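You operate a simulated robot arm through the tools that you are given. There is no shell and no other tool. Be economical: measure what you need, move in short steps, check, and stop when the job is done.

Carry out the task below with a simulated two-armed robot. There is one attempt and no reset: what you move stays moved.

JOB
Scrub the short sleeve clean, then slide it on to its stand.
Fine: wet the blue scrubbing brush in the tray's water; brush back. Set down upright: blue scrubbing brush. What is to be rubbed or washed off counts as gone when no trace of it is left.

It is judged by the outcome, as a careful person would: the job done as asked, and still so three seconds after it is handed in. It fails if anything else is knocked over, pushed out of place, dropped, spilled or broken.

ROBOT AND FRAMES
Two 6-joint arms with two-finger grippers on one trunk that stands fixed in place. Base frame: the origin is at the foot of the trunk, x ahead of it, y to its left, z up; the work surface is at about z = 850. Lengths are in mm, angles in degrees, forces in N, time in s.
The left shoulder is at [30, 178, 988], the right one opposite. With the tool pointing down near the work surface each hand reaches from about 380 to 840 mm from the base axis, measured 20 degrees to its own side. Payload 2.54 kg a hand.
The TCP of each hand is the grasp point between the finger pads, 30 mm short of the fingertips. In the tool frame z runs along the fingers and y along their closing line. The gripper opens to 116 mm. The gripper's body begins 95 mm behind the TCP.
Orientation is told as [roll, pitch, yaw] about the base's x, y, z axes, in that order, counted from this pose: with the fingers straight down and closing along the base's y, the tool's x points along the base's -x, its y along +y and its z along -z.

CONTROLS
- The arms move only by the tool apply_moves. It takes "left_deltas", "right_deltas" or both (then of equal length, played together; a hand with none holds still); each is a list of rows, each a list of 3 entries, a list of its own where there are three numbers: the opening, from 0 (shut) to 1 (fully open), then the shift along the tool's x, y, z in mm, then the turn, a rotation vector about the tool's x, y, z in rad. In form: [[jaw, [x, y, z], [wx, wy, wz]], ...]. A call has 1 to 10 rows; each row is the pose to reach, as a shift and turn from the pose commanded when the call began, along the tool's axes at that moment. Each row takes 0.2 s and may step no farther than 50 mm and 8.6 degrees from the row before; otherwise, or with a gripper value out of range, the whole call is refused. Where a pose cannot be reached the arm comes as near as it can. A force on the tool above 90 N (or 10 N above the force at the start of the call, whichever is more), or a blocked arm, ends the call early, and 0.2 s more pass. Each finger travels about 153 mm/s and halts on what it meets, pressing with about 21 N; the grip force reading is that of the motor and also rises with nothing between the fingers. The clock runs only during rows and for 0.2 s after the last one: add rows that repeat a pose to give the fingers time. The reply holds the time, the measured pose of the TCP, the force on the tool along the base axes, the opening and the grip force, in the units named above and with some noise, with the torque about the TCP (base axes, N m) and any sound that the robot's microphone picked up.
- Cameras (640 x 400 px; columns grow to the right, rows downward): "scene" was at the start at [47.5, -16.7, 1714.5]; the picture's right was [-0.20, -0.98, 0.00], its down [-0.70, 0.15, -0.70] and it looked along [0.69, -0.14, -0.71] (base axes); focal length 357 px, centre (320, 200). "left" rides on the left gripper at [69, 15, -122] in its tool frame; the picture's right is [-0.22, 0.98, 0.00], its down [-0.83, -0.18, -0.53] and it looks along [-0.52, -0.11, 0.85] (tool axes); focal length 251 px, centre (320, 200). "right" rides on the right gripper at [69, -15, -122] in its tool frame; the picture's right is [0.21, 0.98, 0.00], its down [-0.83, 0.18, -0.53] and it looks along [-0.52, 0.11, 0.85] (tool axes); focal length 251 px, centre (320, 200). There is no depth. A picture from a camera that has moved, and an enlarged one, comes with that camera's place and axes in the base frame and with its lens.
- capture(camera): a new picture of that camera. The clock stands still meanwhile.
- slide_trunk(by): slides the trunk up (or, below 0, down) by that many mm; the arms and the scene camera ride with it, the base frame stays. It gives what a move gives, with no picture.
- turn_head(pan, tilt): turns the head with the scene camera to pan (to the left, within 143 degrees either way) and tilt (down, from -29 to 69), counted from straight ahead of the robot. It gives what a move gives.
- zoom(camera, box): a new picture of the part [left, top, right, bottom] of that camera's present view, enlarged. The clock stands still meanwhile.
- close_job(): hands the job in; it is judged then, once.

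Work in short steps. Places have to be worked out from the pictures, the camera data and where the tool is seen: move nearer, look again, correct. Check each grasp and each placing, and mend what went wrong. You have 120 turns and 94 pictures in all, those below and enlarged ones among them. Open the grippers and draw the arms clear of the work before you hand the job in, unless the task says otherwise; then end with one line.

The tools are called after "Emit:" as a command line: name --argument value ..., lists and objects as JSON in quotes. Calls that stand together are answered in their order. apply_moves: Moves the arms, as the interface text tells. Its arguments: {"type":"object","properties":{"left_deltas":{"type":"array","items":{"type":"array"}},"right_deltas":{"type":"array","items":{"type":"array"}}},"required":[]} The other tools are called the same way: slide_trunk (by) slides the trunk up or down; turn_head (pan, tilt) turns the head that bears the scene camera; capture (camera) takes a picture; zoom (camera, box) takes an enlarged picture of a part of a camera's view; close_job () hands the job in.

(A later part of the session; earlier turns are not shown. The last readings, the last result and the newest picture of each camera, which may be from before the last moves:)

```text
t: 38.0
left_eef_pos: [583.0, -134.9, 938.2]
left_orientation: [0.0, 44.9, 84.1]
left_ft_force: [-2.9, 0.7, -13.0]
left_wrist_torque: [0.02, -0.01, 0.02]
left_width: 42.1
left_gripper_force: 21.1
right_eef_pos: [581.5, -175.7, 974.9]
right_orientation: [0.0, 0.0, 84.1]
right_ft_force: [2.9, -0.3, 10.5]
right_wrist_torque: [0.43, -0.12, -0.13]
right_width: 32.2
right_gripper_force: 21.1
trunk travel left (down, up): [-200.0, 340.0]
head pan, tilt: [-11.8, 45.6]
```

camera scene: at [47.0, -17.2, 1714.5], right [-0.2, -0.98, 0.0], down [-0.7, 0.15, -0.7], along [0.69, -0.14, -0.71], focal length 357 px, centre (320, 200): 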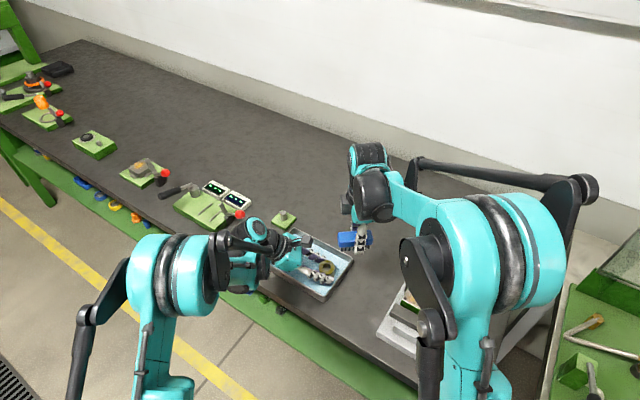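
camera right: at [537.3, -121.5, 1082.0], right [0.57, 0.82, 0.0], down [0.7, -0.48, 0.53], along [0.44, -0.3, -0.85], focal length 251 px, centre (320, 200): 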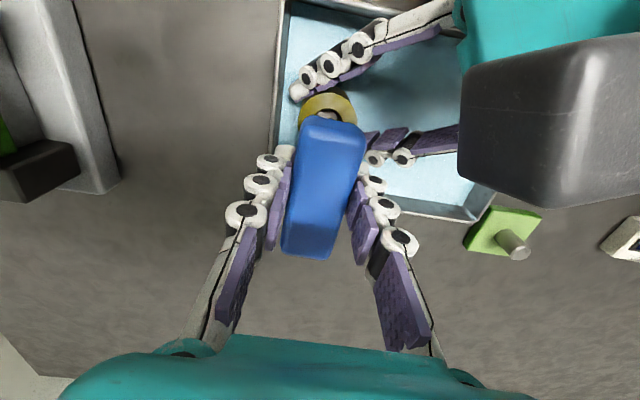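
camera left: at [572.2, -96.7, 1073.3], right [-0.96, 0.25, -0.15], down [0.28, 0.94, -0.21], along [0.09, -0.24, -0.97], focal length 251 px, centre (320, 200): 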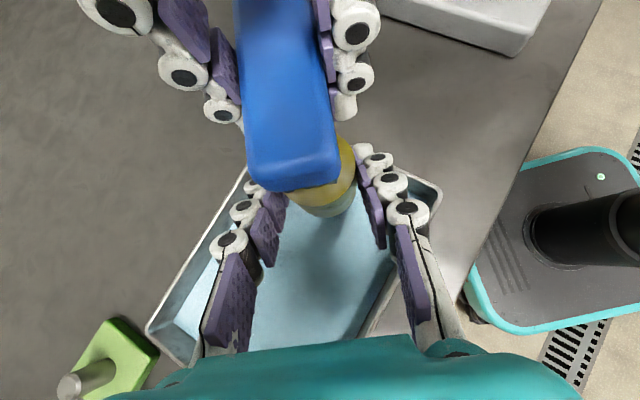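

Contact is about 10 N. I make scrubbing strokes along the brush with small sideways shifts.

Emit:
apply_moves --right_deltas '[[0, [8, 0, 0], [0, 0, 0]], [0, [-6, 0, 0], [0, 0, 0]], [0, [8, 3, 0], [0, 0, 0]], [0, [-6, 3, 0], [0, 0, 0]], [0, [8, -3, 0], [0, 0, 0]], [0, [-6, -3, 0], [0, 0, 0]], [0, [8, 0, 0], [0, 0, 0]], [0, [-6, 0, 0], [0, 0, 0]], [0, [0, 0, 0], [0, 0, 0]], [0, [15, 0, -25], [0, 0, 0]]]'

Emit:
zoom --camera "left" --box '[240, 110, 400, 230]'

Emit:
zoom --camera "scene" --box '[295, 220, 365, 290]'

```text
t: 40.2
left_eef_pos: [583.9, -135.4, 938.7]
left_orientation: [-0.1, 44.9, 84.2]
left_ft_force: [0.3, -0.2, -2.0]
left_wrist_torque: [0.06, 0.01, 0.0]
left_width: 41.8
left_gripper_force: 20.9
right_eef_pos: [578.1, -191.3, 1000.8]
right_orientation: [0.0, 0.0, 84.1]
right_ft_force: [-1.1, 0.2, 0.2]
right_wrist_torque: [-0.02, 0.01, -0.03]
right_width: 32.2
right_gripper_force: 21.1
trunk travel left (down, up): [-200.0, 340.0]
head pan, tilt: [-11.8, 45.6]
```

```text
3.33 times, centred on (320, 170) of left
camera zoom: at [571.6, -96.7, 1073.6], right [-0.96, 0.25, -0.15], down [0.28, 0.94, -0.21], along [0.09, -0.24, -0.97], focal length 838 px, centre (320, 300)
```

zoom: 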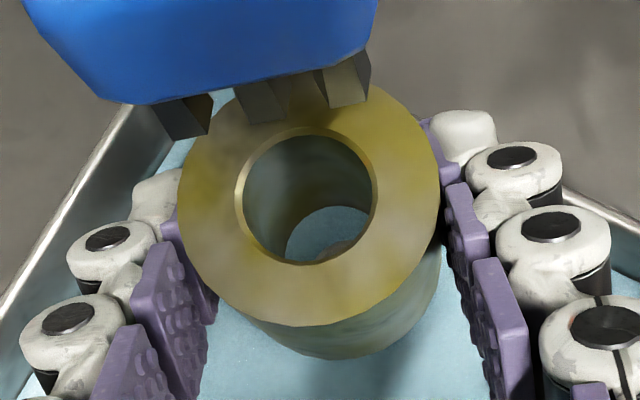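

```text
5.71 times, centred on (330, 255) of scene
camera zoom: at [46.7, -16.5, 1714.6], right [-0.2, -0.98, 0.0], down [-0.7, 0.15, -0.7], along [0.69, -0.14, -0.71], focal length 2042 px, centre (263, -114)
```

zoom: 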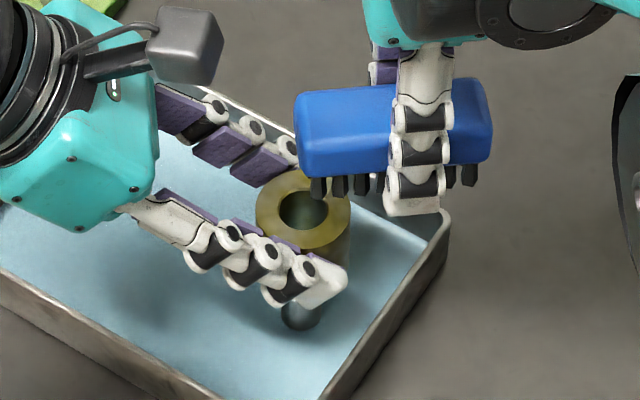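

The top now looks more uniformly golden. I move the brush off and inspect without its shadow.

Emit:
apply_moves --right_deltas '[[0, [20, 0, -20], [0, 0, 0]], [0, [60, 0, -40], [0, 0, 0]], [0, [60, 0, -40], [0, 0, 0]]]'

Emit:
zoom --camera "left" --box '[260, 110, 380, 230]'

```text
t: 41.0
left_eef_pos: [584.3, -135.1, 937.9]
left_orientation: [0.0, 45.0, 84.2]
left_ft_force: [0.7, 0.8, -2.4]
left_wrist_torque: [0.02, 0.03, -0.01]
left_width: 42.0
left_gripper_force: 21.0
right_eef_pos: [572.5, -248.9, 1038.8]
right_orientation: [0.0, 0.0, 84.1]
right_ft_force: [0.1, -0.2, 0.4]
right_wrist_torque: [-0.03, -0.02, 0.01]
right_width: 32.3
right_gripper_force: 21.0
trunk travel left (down, up): [-200.0, 340.0]
head pan, tilt: [-11.8, 45.6]
```

```text
3.33 times, centred on (320, 170) of left
camera zoom: at [572.6, -96.2, 1073.1], right [-0.96, 0.25, -0.15], down [0.28, 0.94, -0.21], along [0.09, -0.24, -0.97], focal length 838 px, centre (320, 300)
```

zoom: 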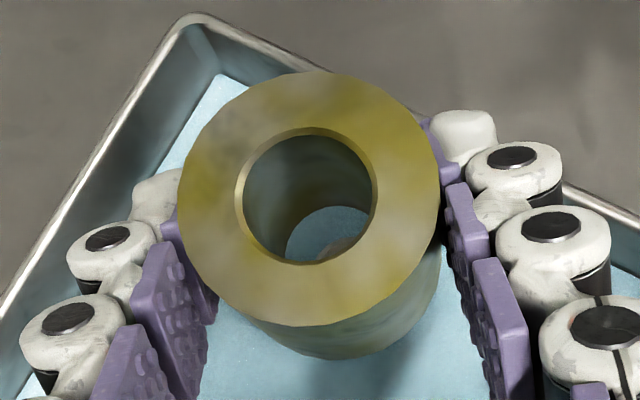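

Some mottling remains on the top, mostly on the far side. I scrub it again with slightly more pressure and longer strokes, then compare.

Emit:
apply_moves --right_deltas '[[0, [-35, 0, 10], [0, 0, 0]], [0, [-73, 0, 30], [0, 0, 0]], [0, [-73, 0, 50], [0, 0, 0]], [0, [-73, 0, 60], [0, 0, 0]], [0, [-73, 0, 64], [0, 0, 0]], [0, [-73, 0, 65], [0, 0, 0]], [0, [-58, 0, 65], [0, 0, 0]], [0, [-80, 0, 65], [0, 0, 0]], [0, [-58, 0, 65], [0, 0, 0]], [0, [-80, 0, 65], [0, 0, 0]]]'

Emit:
apply_moves --right_deltas '[[0, [22, 0, 0], [0, 0, 0]], [0, [0, 4, 0], [0, 0, 0]], [0, [22, 4, 0], [0, 0, 0]], [0, [0, -4, 0], [0, 0, 0]], [0, [22, -4, 0], [0, 0, 0]], [0, [0, 0, 0], [0, 0, 0]], [0, [22, 0, 0], [0, 0, 0]], [0, [30, 0, -15], [0, 0, 0]], [0, [60, 0, -45], [0, 0, 0]], [0, [80, 0, -60], [0, 0, 0]]]'

Emit:
zoom --camera "left" --box '[260, 110, 380, 230]'

```text
t: 43.2
left_eef_pos: [583.6, -133.5, 937.3]
left_orientation: [0.0, 45.2, 84.2]
left_ft_force: [-0.1, -0.4, -2.1]
left_wrist_torque: [-0.03, 0.0, 0.02]
left_width: 42.0
left_gripper_force: 20.8
right_eef_pos: [580.9, -168.1, 975.5]
right_orientation: [-0.1, 0.1, 84.2]
right_ft_force: [0.2, 0.6, -0.9]
right_wrist_torque: [-0.05, -0.01, -0.01]
right_width: 32.6
right_gripper_force: 21.0
trunk travel left (down, up): [-200.0, 340.0]
head pan, tilt: [-11.8, 45.6]
```

```text
t: 45.4
left_eef_pos: [583.1, -135.8, 937.2]
left_orientation: [0.0, 44.9, 84.1]
left_ft_force: [0.5, -0.5, -2.2]
left_wrist_torque: [0.03, -0.02, 0.03]
left_width: 41.8
left_gripper_force: 20.9
right_eef_pos: [572.1, -249.1, 1034.8]
right_orientation: [0.1, 0.0, 84.0]
right_ft_force: [-0.4, 0.4, -1.0]
right_wrist_torque: [0.02, 0.0, -0.01]
right_width: 32.3
right_gripper_force: 20.8
trunk travel left (down, up): [-200.0, 340.0]
head pan, tilt: [-11.8, 45.6]
```

```text
3.33 times, centred on (320, 170) of left
camera zoom: at [572.4, -96.6, 1073.2], right [-0.96, 0.25, -0.15], down [0.28, 0.94, -0.21], along [0.09, -0.24, -0.97], focal length 838 px, centre (320, 300)
```

zoom: 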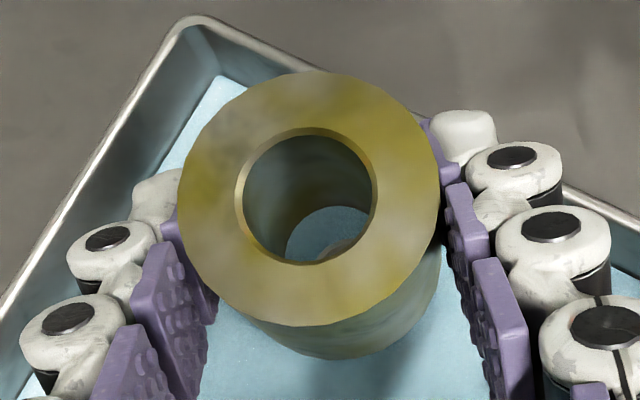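

The second pass made no contact: the sleeve had slipped down slightly in the grip. I put it back on its post in the tray, where it has support from below, and scrub there.

Emit:
apply_moves --left_deltas '[[0, [-8, 0, 8], [0, 0, 0]], [0, [-16, 0, 16], [0, 0, 0]], [0, [-22, 0, 22], [0, 0, 0]], [0, [-27, 0, 27], [0, 0, 0]], [0, [-30, 0, 30], [0, 0, 0]], [0, [-32, 0, 32], [0, 0, 0]], [0, [-34, 0, 34], [0, 0, 0]], [0, [-35, 0, 35], [0, 0, 0]], [0, [-35, 0, 35], [0, 0, 0]]]'

Emit:
zoom --camera "scene" --box '[280, 220, 370, 300]'

Emit:
zoom --camera "left" --box '[260, 110, 380, 230]'

```text
t: 47.4
left_eef_pos: [582.8, -135.7, 889.6]
left_orientation: [-0.1, 45.0, 84.2]
left_ft_force: [-1.6, 0.6, 11.6]
left_wrist_torque: [-0.27, 0.1, 0.14]
left_width: 41.8
left_gripper_force: 21.0
right_eef_pos: [571.3, -249.7, 1034.5]
right_orientation: [0.0, -0.1, 84.2]
right_ft_force: [-0.1, 0.2, 0.1]
right_wrist_torque: [0.01, -0.01, 0.04]
right_width: 32.3
right_gripper_force: 21.2
trunk travel left (down, up): [-200.0, 340.0]
head pan, tilt: [-11.8, 45.6]
```

```text
5.00 times, centred on (325, 260) of scene
camera zoom: at [46.2, -16.2, 1714.6], right [-0.2, -0.98, 0.0], down [-0.7, 0.15, -0.7], along [0.69, -0.14, -0.71], focal length 1787 px, centre (295, -100)
```

zoom: 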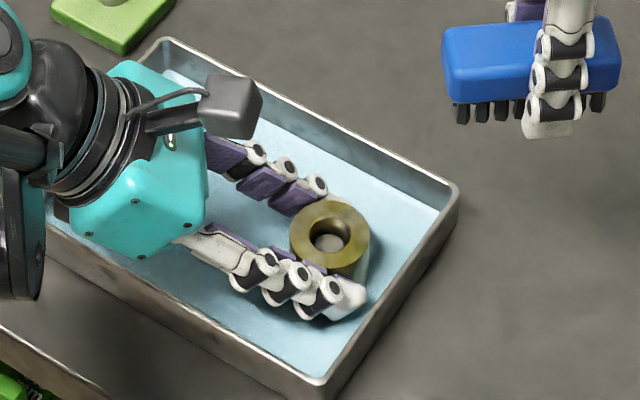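

```text
3.33 times, centred on (320, 170) of left
camera zoom: at [571.5, -96.8, 1024.4], right [-0.96, 0.25, -0.15], down [0.28, 0.94, -0.21], along [0.09, -0.24, -0.97], focal length 838 px, centre (320, 300)
```

zoom: 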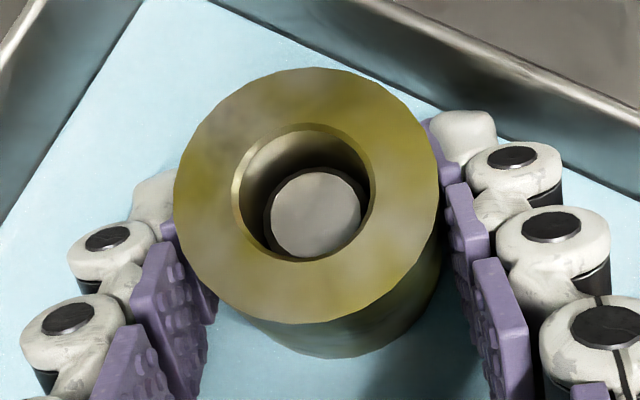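

The sleeve is seated on its post again and supported. I bring the brush over and creep down to contact.

Emit:
apply_moves --right_deltas '[[0, [-30, -1, 20], [0, 0, 0]], [0, [-60, -2, 45], [0, 0, 0]], [0, [-76, -2, 75], [0, 0, 0]], [0, [-76, -2, 95], [0, 0, 0]], [0, [-76, -2, 104], [0, 0, 0]], [0, [-76, -2, 108], [0, 0, 0]], [0, [-76, -2, 111], [0, 0, 0]], [0, [-76, -2, 113], [0, 0, 0]], [0, [-76, -2, 113], [0, 0, 0]]]'

```text
t: 49.4
left_eef_pos: [583.6, -134.6, 888.0]
left_orientation: [-0.1, 44.9, 84.1]
left_ft_force: [-3.2, -2.1, -7.3]
left_wrist_torque: [0.12, 0.09, 0.04]
left_width: 41.8
left_gripper_force: 21.2
right_eef_pos: [581.6, -175.3, 921.8]
right_orientation: [0.0, 0.0, 84.1]
right_ft_force: [-1.1, 0.3, 14.7]
right_wrist_torque: [0.14, 0.0, 0.01]
right_width: 32.5
right_gripper_force: 20.9
trunk travel left (down, up): [-200.0, 340.0]
head pan, tilt: [-11.8, 45.6]
```

Contact is 15 N. I stroke along the brush, keeping the end from pushing into the left hand.

Emit:
apply_moves --right_deltas '[[0, [14, 0, 0], [0, 0, 0]], [0, [-6, 0, 0], [0, 0, 0]], [0, [14, 0, 0], [0, 0, 0]], [0, [-6, 0, 0], [0, 0, 0]], [0, [14, 3, 0], [0, 0, 0]], [0, [-6, 3, 0], [0, 0, 0]], [0, [14, -3, 0], [0, 0, 0]], [0, [-6, -3, 0], [0, 0, 0]], [0, [14, 0, 0], [0, 0, 0]], [0, [0, 0, 0], [0, 0, 0]]]'

Emit:
apply_moves --right_deltas '[[0, [0, 0, -15], [0, 0, 0]], [0, [30, 0, -40], [0, 0, 0]], [0, [70, 0, -60], [0, 0, 0]]]'

Emit:
zoom --camera "left" --box '[260, 110, 380, 230]'

```text
t: 51.6
left_eef_pos: [583.4, -135.4, 888.0]
left_orientation: [0.0, 45.0, 84.3]
left_ft_force: [-7.3, 3.5, 0.7]
left_wrist_torque: [0.25, 0.14, -0.08]
left_width: 41.9
left_gripper_force: 20.2
right_eef_pos: [580.9, -174.6, 921.2]
right_orientation: [0.0, 0.0, 84.2]
right_ft_force: [0.4, -0.8, -0.7]
right_wrist_torque: [0.02, -0.01, 0.01]
right_width: 32.2
right_gripper_force: 20.8
trunk travel left (down, up): [-200.0, 340.0]
head pan, tilt: [-11.8, 45.6]
```

```text
t: 52.4
left_eef_pos: [582.7, -135.1, 888.8]
left_orientation: [0.1, 44.9, 84.2]
left_ft_force: [-7.0, -0.5, 0.2]
left_wrist_torque: [0.09, 0.2, -0.09]
left_width: 41.9
left_gripper_force: 21.3
right_eef_pos: [574.3, -245.5, 980.1]
right_orientation: [0.0, 0.0, 84.2]
right_ft_force: [-0.9, -0.6, 0.6]
right_wrist_torque: [0.03, -0.02, -0.04]
right_width: 32.3
right_gripper_force: 21.3
trunk travel left (down, up): [-200.0, 340.0]
head pan, tilt: [-11.8, 45.6]
```

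```text
3.33 times, centred on (320, 170) of left
camera zoom: at [571.5, -97.0, 1024.2], right [-0.96, 0.25, -0.15], down [0.28, 0.94, -0.21], along [0.09, -0.24, -0.97], focal length 838 px, centre (320, 300)
```

zoom: 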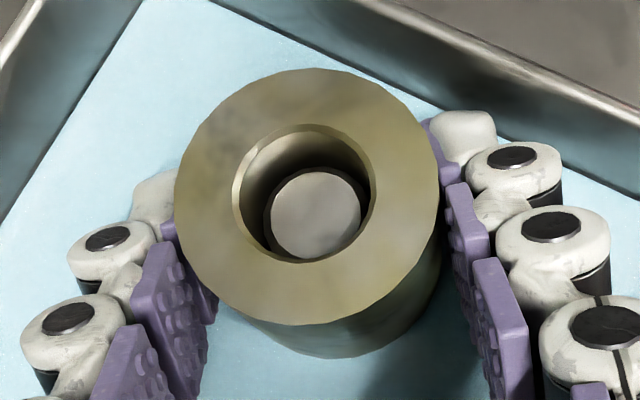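

Scrubbing works: the film has clearly faded, and it seems to fade over the whole sleeve. I repeat, a little deeper, for fresh contact.

Emit:
apply_moves --right_deltas '[[0, [-40, 0, 15], [0, 0, 0]], [0, [-70, 0, 35], [0, 0, 0]], [0, [-70, 0, 52], [0, 0, 0]], [0, [-70, 0, 58], [0, 0, 0]], [0, [-70, 0, 60], [0, 0, 0]], [0, [-70, 0, 62], [0, 0, 0]], [0, [-70, 0, 62], [0, 0, 0]]]'

```text
t: 54.0
left_eef_pos: [583.1, -135.6, 889.9]
left_orientation: [-0.1, 45.0, 84.1]
left_ft_force: [-6.6, -0.8, -4.0]
left_wrist_torque: [0.26, 0.08, -0.05]
left_width: 41.8
left_gripper_force: 21.0
right_eef_pos: [581.3, -174.0, 919.7]
right_orientation: [-0.1, 0.2, 84.1]
right_ft_force: [1.5, 0.0, 11.0]
right_wrist_torque: [0.09, -0.11, -0.07]
right_width: 32.7
right_gripper_force: 20.9
trunk travel left (down, up): [-200.0, 340.0]
head pan, tilt: [-11.8, 45.6]
```

Contact is 11 N. I stroke again, pressing down slightly as I go.

Emit:
apply_moves --right_deltas '[[0, [14, 0, 0], [0, 0, 0]], [0, [-4, 0, 0.3], [0, 0, 0]], [0, [14, 0, 0.6], [0, 0, 0]], [0, [-4, 0, 0.9], [0, 0, 0]], [0, [14, 2, 1.2], [0, 0, 0]], [0, [-4, 2, 1.5], [0, 0, 0]], [0, [14, -2, 1.8], [0, 0, 0]], [0, [-4, -2, 2.1], [0, 0, 0]], [0, [14, 0, 2.4], [0, 0, 0]], [0, [0, 0, 2.4], [0, 0, 0]]]'

Emit:
apply_moves --right_deltas '[[0, [0, 0, -15], [0, 0, 0]], [0, [30, 0, -40], [0, 0, 0]], [0, [70, 0, -60], [0, 0, 0]]]'

Emit:
zoom --camera "left" --box '[260, 110, 380, 230]'

Emit:
zoom --camera "scene" --box '[295, 205, 375, 275]'

```text
t: 56.2
left_eef_pos: [582.8, -136.7, 890.0]
left_orientation: [0.0, 45.1, 84.2]
left_ft_force: [-4.5, 4.9, 2.6]
left_wrist_torque: [0.13, 0.18, -0.08]
left_width: 42.0
left_gripper_force: 21.2
right_eef_pos: [581.1, -175.5, 918.7]
right_orientation: [0.0, -0.1, 84.1]
right_ft_force: [-0.5, -4.4, 3.7]
right_wrist_torque: [-0.08, -0.02, 0.08]
right_width: 32.8
right_gripper_force: 20.7
trunk travel left (down, up): [-200.0, 340.0]
head pan, tilt: [-11.8, 45.6]
```

```text
t: 57.0
left_eef_pos: [584.7, -134.2, 890.1]
left_orientation: [-0.1, 45.0, 84.1]
left_ft_force: [-5.8, 0.8, 2.3]
left_wrist_torque: [-0.02, 0.19, -0.08]
left_width: 41.9
left_gripper_force: 21.0
right_eef_pos: [574.1, -244.0, 979.4]
right_orientation: [0.0, 0.0, 84.2]
right_ft_force: [-1.3, -0.5, 0.4]
right_wrist_torque: [-0.01, 0.02, 0.01]
right_width: 32.1
right_gripper_force: 20.8
trunk travel left (down, up): [-200.0, 340.0]
head pan, tilt: [-11.8, 45.6]
```

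```text
3.33 times, centred on (320, 170) of left
camera zoom: at [571.5, -97.0, 1024.2], right [-0.96, 0.25, -0.15], down [0.28, 0.94, -0.21], along [0.09, -0.24, -0.97], focal length 838 px, centre (320, 300)
```

zoom: 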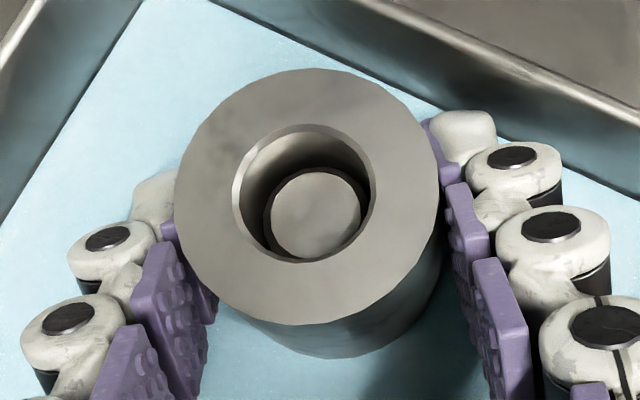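

```text
5.71 times, centred on (335, 240) of scene
camera zoom: at [46.2, -17.1, 1714.6], right [-0.2, -0.98, 0.0], down [-0.7, 0.15, -0.7], along [0.69, -0.14, -0.71], focal length 2042 px, centre (234, -29)
```

zoom: 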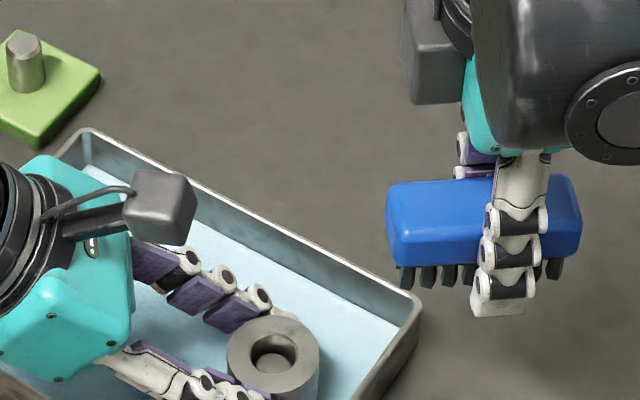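

The sleeve is now plain grey metal. To be sure no trace is left I make one more pass.

Emit:
apply_moves --right_deltas '[[0, [-40, 0, 15], [0, 0, 0]], [0, [-70, 0, 35], [0, 0, 0]], [0, [-70, 0, 52], [0, 0, 0]], [0, [-70, 0, 60], [0, 0, 0]], [0, [-70, 0, 62], [0, 0, 0]], [0, [-70, 0, 64], [0, 0, 0]], [0, [-58, 0, 64], [0, 0, 0]], [0, [-72, 0, 64], [0, 0, 0]], [0, [-58, 0, 64.3], [0, 0, 0]], [0, [-72, 0, 64.6], [0, 0, 0]]]'

Emit:
apply_moves --right_deltas '[[0, [12, 0, 0.3], [0, 0, 0]], [0, [0, 0, 0.6], [0, 0, 0]], [0, [12, 0, 0.9], [0, 0, 0]], [0, [0, 0, 1.2], [0, 0, 0]], [0, [12, 0, 1.5], [0, 0, 0]], [0, [4, 0, 0], [0, 0, 0]], [0, [4, 0, -15], [0, 0, 0]], [0, [35, 0, -40], [0, 0, 0]], [0, [75, 0, -60], [0, 0, 0]], [0, [100, 0, -70], [0, 0, 0]]]'

Emit:
zoom --camera "left" --box '[260, 110, 380, 230]'

Emit:
zoom --camera "scene" --box '[290, 205, 390, 295]'

```text
t: 59.2
left_eef_pos: [583.0, -136.5, 889.2]
left_orientation: [0.0, 45.0, 84.0]
left_ft_force: [-0.8, 5.8, -3.3]
left_wrist_torque: [-0.16, 0.08, -0.02]
left_width: 41.8
left_gripper_force: 20.6
right_eef_pos: [580.7, -174.7, 912.7]
right_orientation: [0.0, 0.2, 84.2]
right_ft_force: [-1.3, -11.8, 16.3]
right_wrist_torque: [-0.21, 0.18, 0.11]
right_width: 31.8
right_gripper_force: 21.2
trunk travel left (down, up): [-200.0, 340.0]
head pan, tilt: [-11.8, 45.6]
```

```text
t: 61.4
left_eef_pos: [583.6, -134.5, 889.2]
left_orientation: [-0.1, 44.9, 84.2]
left_ft_force: [-1.5, 2.1, 12.0]
left_wrist_torque: [-0.13, 0.02, 0.02]
left_width: 42.0
left_gripper_force: 20.8
right_eef_pos: [569.7, -271.7, 983.0]
right_orientation: [0.0, 0.0, 84.2]
right_ft_force: [0.0, 0.3, -0.5]
right_wrist_torque: [-0.01, 0.0, 0.0]
right_width: 31.4
right_gripper_force: 20.6
trunk travel left (down, up): [-200.0, 340.0]
head pan, tilt: [-11.8, 45.6]
```

```text
3.33 times, centred on (320, 170) of left
camera zoom: at [571.5, -96.5, 1024.4], right [-0.96, 0.25, -0.15], down [0.28, 0.94, -0.21], along [0.09, -0.24, -0.97], focal length 838 px, centre (320, 300)
```

zoom: 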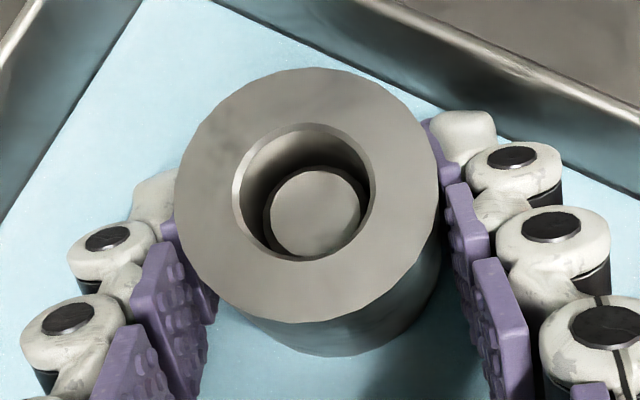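

```text
4.44 times, centred on (340, 250) of scene
camera zoom: at [46.1, -16.2, 1714.6], right [-0.2, -0.98, 0.0], down [-0.7, 0.15, -0.7], along [0.69, -0.14, -0.71], focal length 1588 px, centre (231, -22)
```

zoom: 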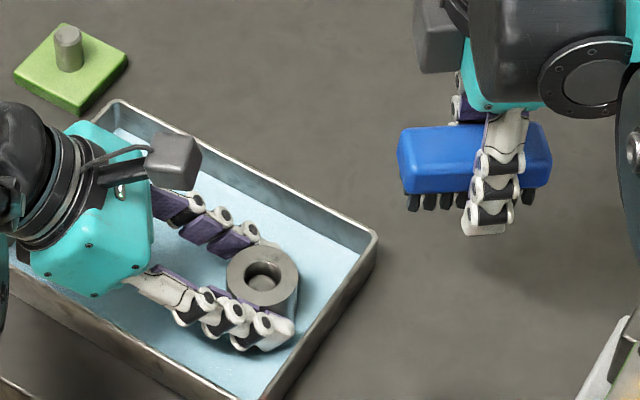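

The sleeve is clean all round. Next I take the brush back to its place near (515,-247), turning it to its original yaw of -47°.

Emit:
apply_moves --right_deltas '[[0, [0, 10, -10], [0, 0, 0.147]], [0, [-4, 20, -10], [0, 0, 0.294]], [0, [-8, 30, -10], [0, 0, 0.441]], [0, [-12, 40, -10], [0, 0, 0.588]], [0, [-15, 50, -10], [0, 0, 0.735]], [0, [-19, 56, -10], [0, 0, 0.882]], [0, [-19, 56, -10], [0, 0, 1.029]], [0, [-19, 56, -10], [0, 0, 1.176]], [0, [-19, 56, -10], [0, 0, 1.323]], [0, [-19, 56, -10], [0, 0, 1.47]]]'

Emit:
apply_moves --right_deltas '[[0, [0, 0, 8], [0, 0, 0.14]], [0, [0, 0, 16], [0, 0, 0.28]], [0, [0, 0, 24], [0, 0, 0.42]], [0, [0, 0, 32], [0, 0, 0.56]], [0, [0, 0, 40], [0, 0, 0.7]], [0, [0, 0, 48], [0, 0, 0.822]], [0, [0, 0, 48], [0, 0, 0.822]]]'

Emit:
capture --camera "right"

Emit:
zoom --camera "scene" --box '[335, 235, 405, 305]'

```text
t: 63.6
left_eef_pos: [582.4, -135.1, 888.9]
left_orientation: [-0.1, 45.0, 84.3]
left_ft_force: [-6.1, 3.4, 3.9]
left_wrist_torque: [0.02, 0.15, -0.04]
left_width: 41.9
left_gripper_force: 21.0
right_eef_pos: [516.2, -246.8, 992.8]
right_orientation: [0.1, 0.0, -0.1]
right_ft_force: [0.7, 0.2, -0.9]
right_wrist_torque: [0.03, 0.01, 0.01]
right_width: 31.3
right_gripper_force: 21.1
trunk travel left (down, up): [-200.0, 340.0]
head pan, tilt: [-11.8, 45.6]
```

```text
t: 65.2
left_eef_pos: [583.8, -134.9, 888.4]
left_orientation: [0.0, 45.0, 84.3]
left_ft_force: [-7.7, 4.1, 0.3]
left_wrist_torque: [0.06, 0.23, -0.03]
left_width: 42.0
left_gripper_force: 21.4
right_eef_pos: [517.7, -248.1, 942.6]
right_orientation: [0.0, 0.0, -47.3]
right_ft_force: [-0.2, 0.3, -0.6]
right_wrist_torque: [0.01, -0.01, -0.01]
right_width: 31.7
right_gripper_force: 21.0
trunk travel left (down, up): [-200.0, 340.0]
head pan, tilt: [-11.8, 45.6]
```

```text
47 pictures are left
camera right: at [459.8, -206.9, 1066.4], right [0.57, 0.82, 0.0], down [0.69, -0.48, 0.53], along [0.44, -0.31, -0.85], focal length 251 px, centre (320, 200)
```

right: 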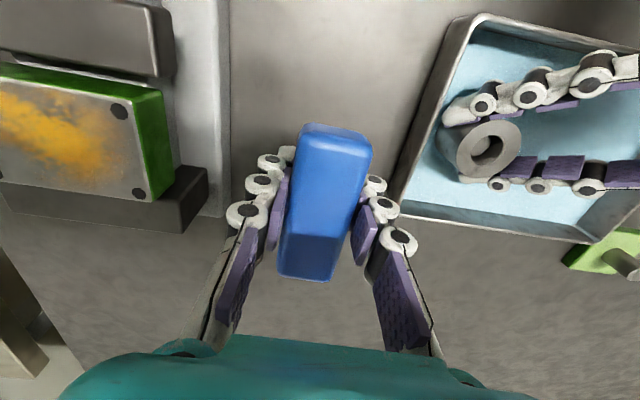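

```text
5.71 times, centred on (370, 270) of scene
camera zoom: at [46.6, -16.2, 1714.6], right [-0.2, -0.98, 0.0], down [-0.7, 0.15, -0.7], along [0.69, -0.14, -0.71], focal length 2042 px, centre (34, -200)
```

zoom: 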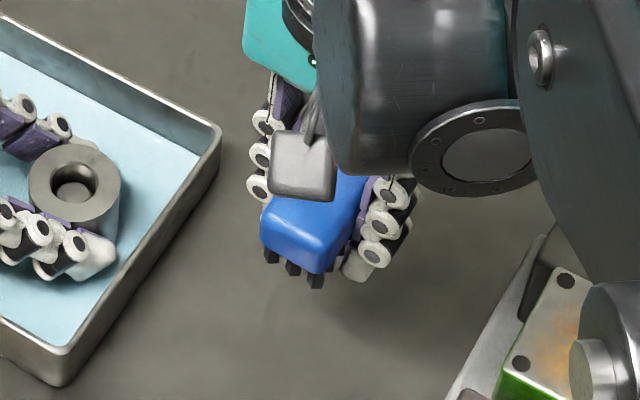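

The brush is back over its spot. It has ridden up about 10 mm in the fingers from scrubbing, so the fingertips will nearly reach the table. I lower carefully until something touches.

Emit:
apply_moves --right_deltas '[[0, [0, 0, 20], [0, 0, 0]], [0, [0, 0, 40], [0, 0, 0]], [0, [0, 0, 52], [0, 0, 0]], [0, [0, 0, 57], [0, 0, 0]], [0, [0, 0, 60], [0, 0, 0]], [0, [0, 0, 61], [0, 0, 0]], [0, [0, 0, 61], [0, 0, 0]]]'

Emit:
zoom --camera "scene" --box '[345, 250, 395, 300]'

```text
t: 66.8
left_eef_pos: [582.3, -134.5, 889.1]
left_orientation: [0.0, 45.0, 84.1]
left_ft_force: [-10.1, 4.0, -1.5]
left_wrist_torque: [0.08, 0.23, -0.06]
left_width: 41.9
left_gripper_force: 21.3
right_eef_pos: [517.7, -246.1, 884.0]
right_orientation: [0.1, -0.1, -47.2]
right_ft_force: [0.5, 0.1, 0.1]
right_wrist_torque: [-0.02, 0.02, 0.02]
right_width: 31.8
right_gripper_force: 21.2
trunk travel left (down, up): [-200.0, 340.0]
head pan, tilt: [-11.8, 45.6]
```

```text
8.00 times, centred on (370, 275) of scene
camera zoom: at [46.6, -16.2, 1714.6], right [-0.2, -0.98, 0.0], down [-0.7, 0.15, -0.7], along [0.69, -0.14, -0.71], focal length 2859 px, centre (-80, -400)
```

zoom: 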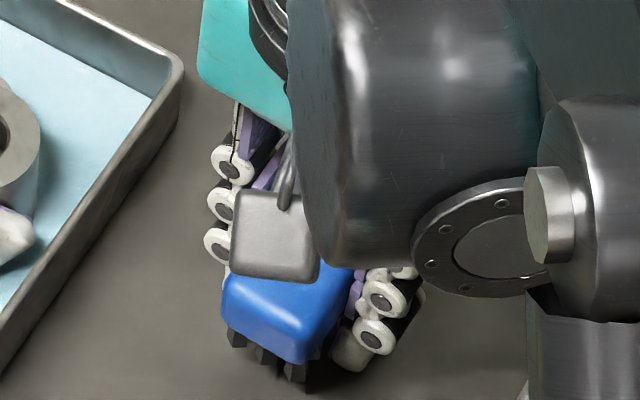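

No contact yet. I go down a few more mm, 1 mm at a time.

Emit:
apply_moves --right_deltas '[[0, [0, 0, 1], [0, 0, 0]], [0, [0, 0, 2], [0, 0, 0]], [0, [0, 0, 3], [0, 0, 0]], [0, [0, 0, 3], [0, 0, 0]]]'

```text
t: 67.8
left_eef_pos: [581.9, -135.1, 888.5]
left_orientation: [0.0, 45.1, 84.2]
left_ft_force: [-9.4, 3.8, -2.3]
left_wrist_torque: [0.1, 0.25, -0.09]
left_width: 41.4
left_gripper_force: 21.0
right_eef_pos: [518.2, -246.6, 881.5]
right_orientation: [0.0, 0.0, -47.2]
right_ft_force: [-0.1, 1.1, -1.2]
right_wrist_torque: [0.0, -0.03, -0.02]
right_width: 31.7
right_gripper_force: 21.2
trunk travel left (down, up): [-200.0, 340.0]
head pan, tilt: [-11.8, 45.6]
```

The fingertips are about 1 mm above the table. I open slowly to let the brush settle the last few mm upright.

Emit:
apply_moves --right_deltas '[[0.27, [0, 0, 0.5], [0, 0, 0]], [0.29, [0, 0, 0.5], [0, 0, 0]], [0.31, [0, 0, 0.5], [0, 0, 0]], [0.34, [0, 0, 0.5], [0, 0, 0]], [0.4, [0, 0, 0.5], [0, 0, 0]], [0.55, [0, 0, 0.5], [0, 0, 0]], [0.55, [0, 0, -30], [0, 0, 0]], [0.55, [0, 0, -75], [0, 0, 0]]]'

Emit:
capture --camera "right"

Emit:
zoom --camera "scene" --box '[335, 240, 405, 310]'

```text
t: 69.6
left_eef_pos: [583.6, -136.4, 887.8]
left_orientation: [-0.2, 45.0, 84.2]
left_ft_force: [-2.7, 0.7, -0.7]
left_wrist_torque: [-0.01, 0.1, -0.11]
left_width: 41.8
left_gripper_force: 20.5
right_eef_pos: [517.2, -247.7, 955.8]
right_orientation: [0.0, 0.0, -47.2]
right_ft_force: [0.8, 0.3, -0.1]
right_wrist_torque: [0.0, -0.01, -0.01]
right_width: 63.6
right_gripper_force: 0.1
trunk travel left (down, up): [-200.0, 340.0]
head pan, tilt: [-11.8, 45.6]
```

```text
44 pictures are left
camera right: at [459.6, -206.8, 1078.9], right [0.57, 0.82, 0.0], down [0.69, -0.48, 0.53], along [0.44, -0.3, -0.85], focal length 251 px, centre (320, 200)
```

right: 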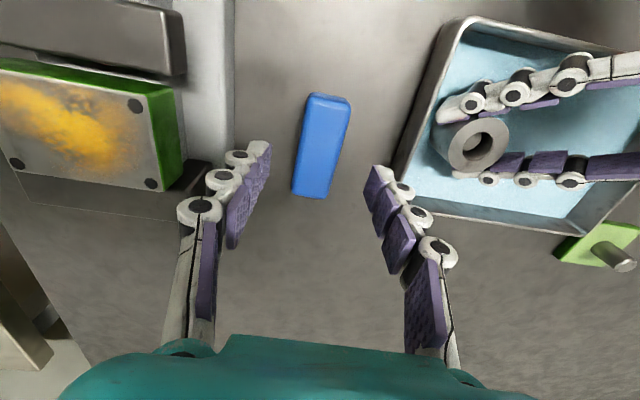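

```text
5.71 times, centred on (370, 275) of scene
camera zoom: at [47.0, -16.8, 1714.6], right [-0.2, -0.98, 0.0], down [-0.7, 0.15, -0.7], along [0.69, -0.14, -0.71], focal length 2042 px, centre (34, -229)
```

zoom: 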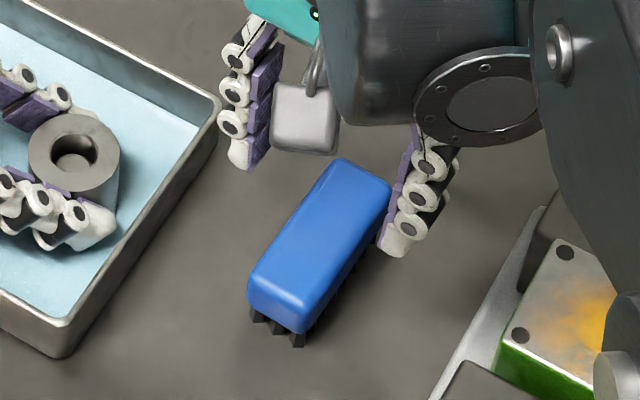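

The brush stands upright in its original place, matching its old image position. Next I lift the sleeve with the left hand and turn the hand about the vertical to make the stand easier to reach.

Emit:
apply_moves --left_deltas '[[0, [10, 0, -10], [0, 0, 0]], [0, [25, 0, -25], [0, 0, 0]], [0, [40, 0, -40], [0, 0, 0]], [0, [57, 0, -57], [0, 0, 0]], [0, [57, 0, -57], [0.0925, 0, -0.0925]], [0, [57, 0, -57], [0.185, 0, -0.185]], [0, [57, 0, -57], [0.2775, 0, -0.2775]], [0, [57, 0, -57], [0.37, 0, -0.37]], [0, [57, 0, -57], [0.4625, 0, -0.4625]], [0, [57, 0, -57], [0.555, 0, -0.555]]]'

Emit:
capture --camera "scene"

```text
t: 71.8
left_eef_pos: [584.6, -135.6, 969.7]
left_orientation: [0.0, 45.1, 129.2]
left_ft_force: [0.2, 0.2, -1.6]
left_wrist_torque: [0.04, 0.01, 0.02]
left_width: 41.9
left_gripper_force: 20.9
right_eef_pos: [518.5, -247.4, 957.3]
right_orientation: [0.0, 0.0, -47.2]
right_ft_force: [-0.3, 0.7, -0.5]
right_wrist_torque: [0.01, -0.02, -0.01]
right_width: 64.0
right_gripper_force: 0.1
trunk travel left (down, up): [-200.0, 340.0]
head pan, tilt: [-11.8, 45.6]
```

```text
42 pictures are left
camera scene: at [47.2, -17.2, 1714.5], right [-0.2, -0.98, 0.0], down [-0.7, 0.15, -0.7], along [0.69, -0.14, -0.71], focal length 357 px, centre (320, 200)
```

scene: 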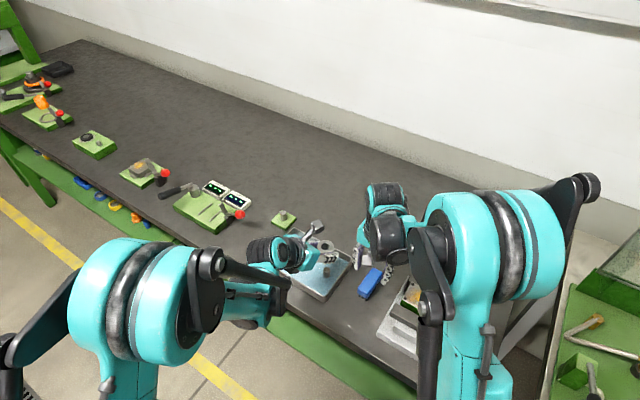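

That pose is reachable. I carry the sleeve over the stand with its bottom at about z 934, above the peg top near z 900.

Emit:
apply_moves --left_deltas '[[0, [5, -25, 5], [0, 0, 0]], [0, [12, -60, 12], [0, 0, 0]], [0, [19, -98, 19], [0, 0, 0]], [0, [27, -137, 27], [0, 0, 0]], [0, [34, -175, 34], [0, 0, 0]], [0, [39, -203, 39], [0, 0, 0]], [0, [41, -214, 41], [0, 0, 0]], [0, [41, -214, 41], [0, 0, 0]], [0, [41, -214, 41], [0, 0, 0]]]'

Emit:
capture --camera "left"

Emit:
zoom --camera "scene" --box '[240, 180, 330, 250]'

```text
t: 73.8
left_eef_pos: [786.6, -43.5, 968.9]
left_orientation: [-0.1, 45.0, 129.2]
left_ft_force: [0.0, 0.7, -2.5]
left_wrist_torque: [0.01, 0.04, -0.01]
left_width: 41.9
left_gripper_force: 21.0
right_eef_pos: [516.9, -248.6, 955.9]
right_orientation: [0.0, 0.1, -47.2]
right_ft_force: [-1.1, 0.0, 0.3]
right_wrist_torque: [-0.01, 0.01, 0.0]
right_width: 63.8
right_gripper_force: 0.0
trunk travel left (down, up): [-200.0, 340.0]
head pan, tilt: [-11.8, 45.6]
```

```text
41 pictures are left
camera left: at [751.0, -25.1, 1104.1], right [-0.85, -0.5, -0.15], down [-0.47, 0.86, -0.21], along [0.23, -0.1, -0.97], focal length 251 px, centre (320, 200)
```

left: 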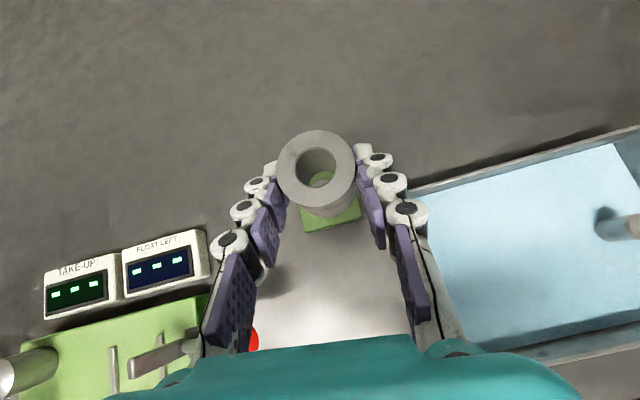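

```text
5.71 times, centred on (285, 215) of scene
camera zoom: at [48.0, -16.8, 1714.5], right [-0.2, -0.98, 0.0], down [-0.7, 0.15, -0.7], along [0.68, -0.14, -0.71], focal length 2042 px, centre (520, 114)
```

zoom: 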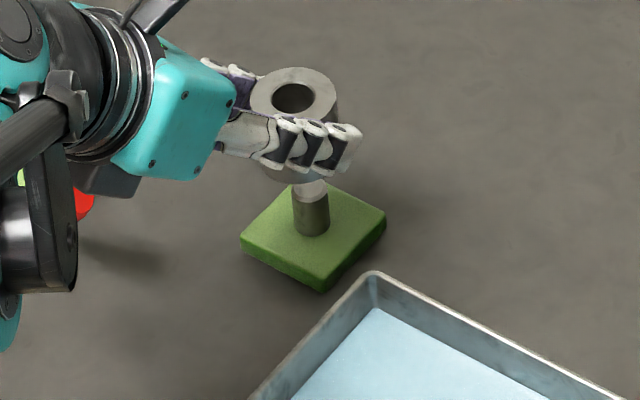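

Reached. I zoom through the bore to see how the peg lines up.

Emit:
zoom --camera "left" --box '[265, 120, 375, 240]'

Emit:
zoom --camera "scene" --box '[270, 185, 310, 235]'

```text
3.33 times, centred on (320, 180) of left
camera zoom: at [751.0, -25.1, 1104.1], right [-0.85, -0.5, -0.15], down [-0.47, 0.86, -0.21], along [0.23, -0.1, -0.97], focal length 838 px, centre (320, 267)
```

zoom: 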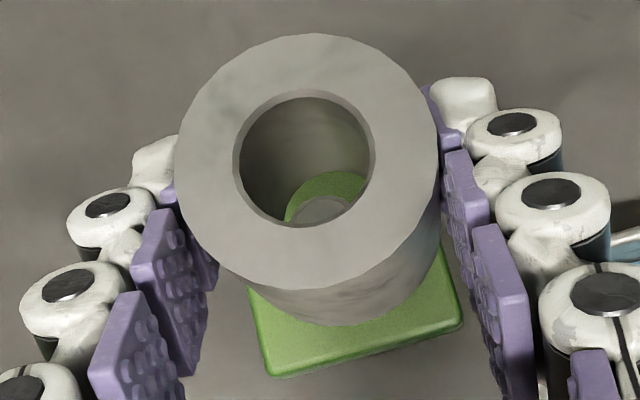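

```text
8.00 times, centred on (290, 210) of scene
camera zoom: at [48.0, -16.8, 1714.5], right [-0.2, -0.98, 0.0], down [-0.7, 0.15, -0.7], along [0.68, -0.14, -0.71], focal length 2859 px, centre (560, 120)
```

zoom: 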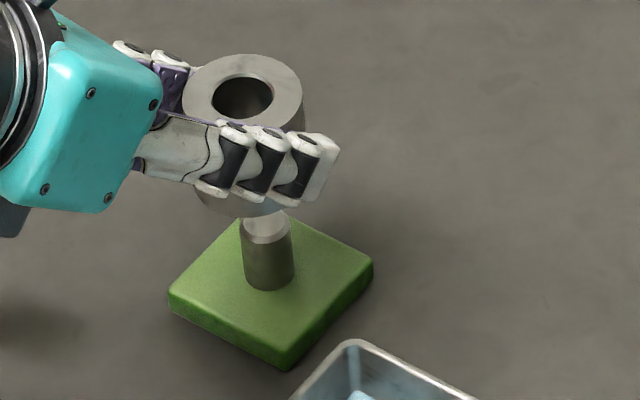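

I take a tighter look to judge whether the sleeve is still upright in the grip.

Emit:
zoom --camera "left" --box '[275, 125, 365, 225]'

Emit:
zoom --camera "scene" --box '[275, 188, 305, 218]'

```text
4.00 times, centred on (320, 175) of left
camera zoom: at [751.0, -25.1, 1104.1], right [-0.85, -0.5, -0.15], down [-0.47, 0.86, -0.21], along [0.23, -0.1, -0.97], focal length 1006 px, centre (320, 300)
```

zoom: 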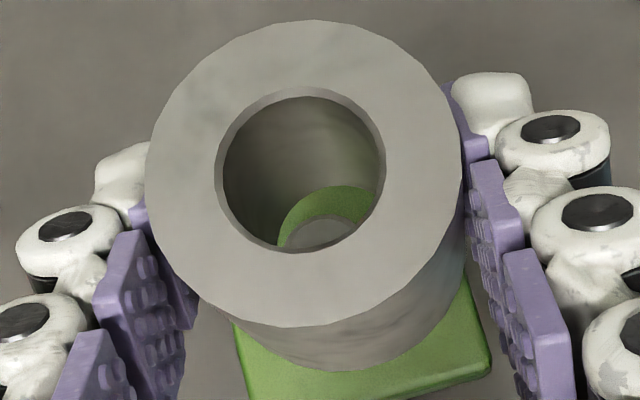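

```text
13.33 times, centred on (290, 203) of scene
camera zoom: at [48.0, -16.8, 1714.5], right [-0.2, -0.98, 0.0], down [-0.7, 0.15, -0.7], along [0.68, -0.14, -0.71], focal length 4765 px, centre (720, 160)
```

zoom: 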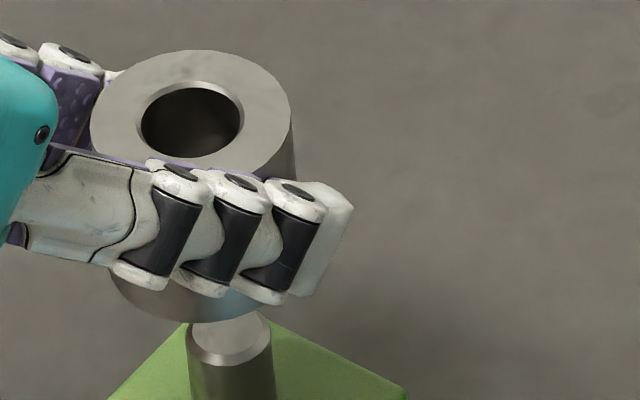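

The sleeve is upright in the grip. I lower by 24 mm so its bottom is just above the peg top, which makes the lateral offset easier to judge through the bore.

Emit:
apply_moves --left_deltas '[[0, [-6, 0, 6], [0, 0, 0]], [0, [-12, 0, 12], [0, 0, 0]], [0, [-17, 0, 17], [0, 0, 0]], [0, [-17, 0, 17], [0, 0, 0]]]'

Emit:
zoom --camera "left" --box '[275, 125, 365, 225]'

Emit:
zoom --camera "scene" --box '[270, 195, 305, 230]'

```text
t: 74.8
left_eef_pos: [785.6, -45.1, 944.3]
left_orientation: [0.0, 45.0, 129.2]
left_ft_force: [-0.3, -0.4, -1.4]
left_wrist_torque: [0.01, 0.0, 0.03]
left_width: 42.1
left_gripper_force: 21.5
right_eef_pos: [516.9, -247.1, 956.6]
right_orientation: [-0.1, 0.0, -47.3]
right_ft_force: [-1.2, -0.6, -0.4]
right_wrist_torque: [0.05, 0.0, 0.02]
right_width: 63.5
right_gripper_force: 0.0
trunk travel left (down, up): [-200.0, 340.0]
head pan, tilt: [-11.8, 45.6]
```

```text
4.00 times, centred on (320, 175) of left
camera zoom: at [750.8, -25.5, 1079.8], right [-0.85, -0.5, -0.15], down [-0.47, 0.86, -0.21], along [0.23, -0.1, -0.97], focal length 1006 px, centre (320, 300)
```

zoom: 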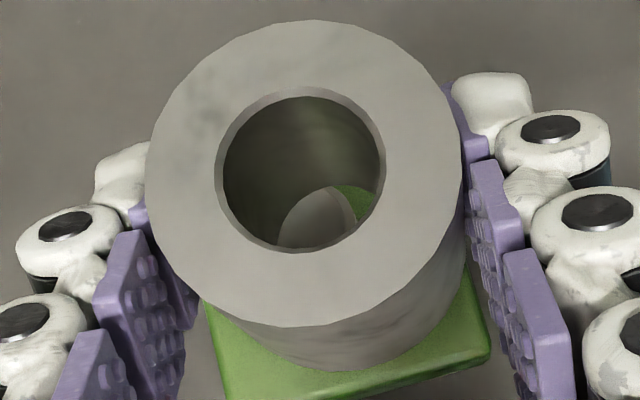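

```text
11.43 times, centred on (288, 212) of scene
camera zoom: at [47.7, -16.7, 1714.5], right [-0.2, -0.98, 0.0], down [-0.7, 0.15, -0.7], along [0.68, -0.14, -0.71], focal length 4084 px, centre (691, 57)
```

zoom: 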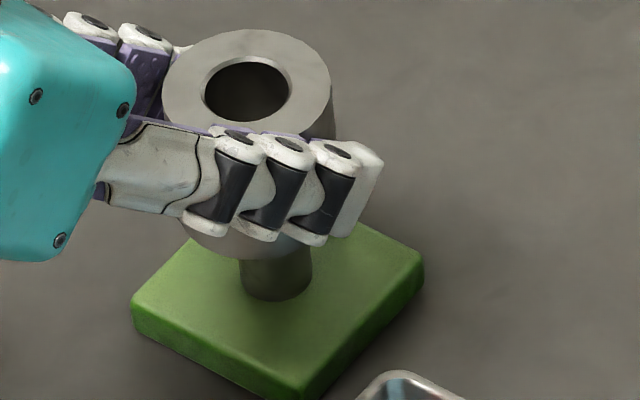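

Both views say the peg is about 6–7 mm further in +x than the sleeve axis. I shift by that amount and look again.

Emit:
apply_moves --left_deltas '[[0, [2, -2, 2], [0, 0, 0]], [0, [3.7, -4.1, 3.7], [0, 0, 0]], [0, [3.7, -4.1, 3.7], [0, 0, 0]], [0, [3.7, -4.1, 3.7], [0, 0, 0]]]'

Emit:
zoom --camera "left" --box '[290, 135, 350, 195]'

Emit:
zoom --camera "scene" --box '[270, 195, 305, 230]'

```text
t: 75.8
left_eef_pos: [792.5, -46.2, 944.6]
left_orientation: [0.0, 45.0, 129.2]
left_ft_force: [-0.2, 0.7, -2.0]
left_wrist_torque: [0.04, -0.01, 0.0]
left_width: 42.1
left_gripper_force: 21.1
right_eef_pos: [518.1, -246.8, 955.6]
right_orientation: [0.1, 0.0, -47.3]
right_ft_force: [0.2, 0.1, -0.1]
right_wrist_torque: [0.0, -0.02, 0.02]
right_width: 63.9
right_gripper_force: 0.1
trunk travel left (down, up): [-200.0, 340.0]
head pan, tilt: [-11.8, 45.6]
```

```text
6.67 times, centred on (320, 165) of left
camera zoom: at [757.1, -27.1, 1079.9], right [-0.85, -0.5, -0.15], down [-0.47, 0.86, -0.21], along [0.23, -0.1, -0.97], focal length 1676 px, centre (320, 433)
```

zoom: 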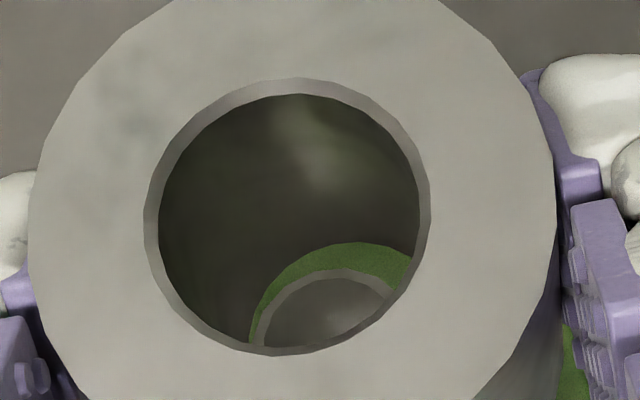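

```text
11.43 times, centred on (288, 212) of scene
camera zoom: at [48.0, -16.8, 1714.5], right [-0.2, -0.98, 0.0], down [-0.7, 0.15, -0.7], along [0.68, -0.14, -0.71], focal length 4084 px, centre (691, 57)
```

zoom: 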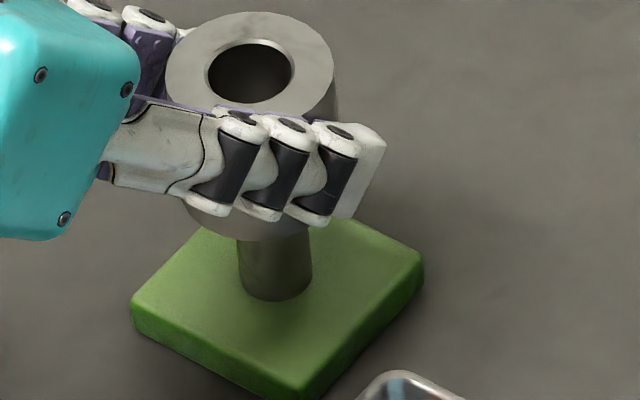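

The left view still puts the peg about 3 mm further in +x. I shift 3 mm, lower 8 mm and look through the bore again.

Emit:
apply_moves --left_deltas '[[0, [1.6, -2.3, 1.6], [0, 0, 0]], [0, [-1.5, -2.3, 4.7], [0, 0, 0]], [0, [-4.1, -2.3, 7.3], [0, 0, 0]], [0, [-4.1, -2.3, 7.3], [0, 0, 0]], [0, [-4.1, -2.3, 7.3], [0, 0, 0]]]'

Emit:
zoom --camera "left" --box '[290, 145, 350, 195]'

Emit:
zoom --camera "scene" --box '[270, 195, 305, 230]'

```text
t: 77.0
left_eef_pos: [795.9, -46.6, 936.0]
left_orientation: [0.0, 45.0, 129.2]
left_ft_force: [-0.5, -0.7, -1.0]
left_wrist_torque: [0.01, 0.01, 0.06]
left_width: 41.8
left_gripper_force: 20.8
right_eef_pos: [518.5, -247.1, 956.1]
right_orientation: [0.0, 0.0, -47.2]
right_ft_force: [-0.5, -0.7, -0.1]
right_wrist_torque: [0.04, 0.0, 0.0]
right_width: 63.7
right_gripper_force: 0.1
trunk travel left (down, up): [-200.0, 340.0]
head pan, tilt: [-11.8, 45.6]
```

```text
8.00 times, centred on (320, 170) of left
camera zoom: at [760.4, -27.8, 1071.6], right [-0.85, -0.5, -0.15], down [-0.47, 0.86, -0.21], along [0.23, -0.1, -0.97], focal length 2012 px, centre (320, 440)
```

zoom: 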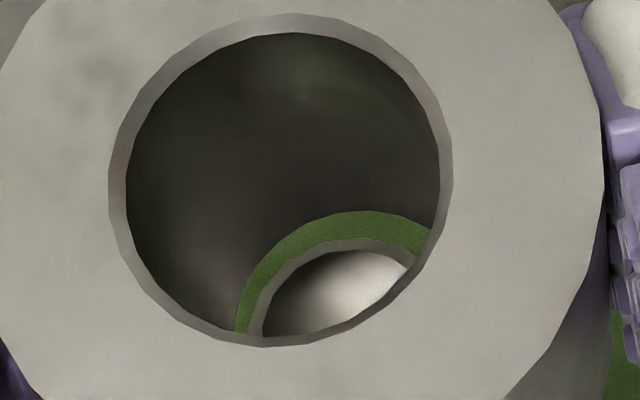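

```text
11.43 times, centred on (288, 212) of scene
camera zoom: at [48.0, -16.8, 1714.5], right [-0.2, -0.98, 0.0], down [-0.7, 0.15, -0.7], along [0.68, -0.14, -0.71], focal length 4084 px, centre (691, 57)
```

zoom: 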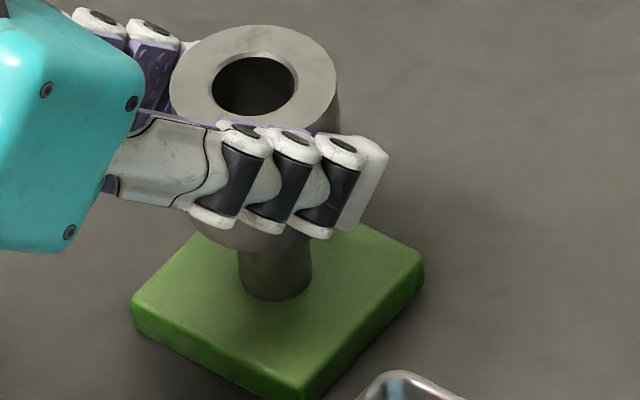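

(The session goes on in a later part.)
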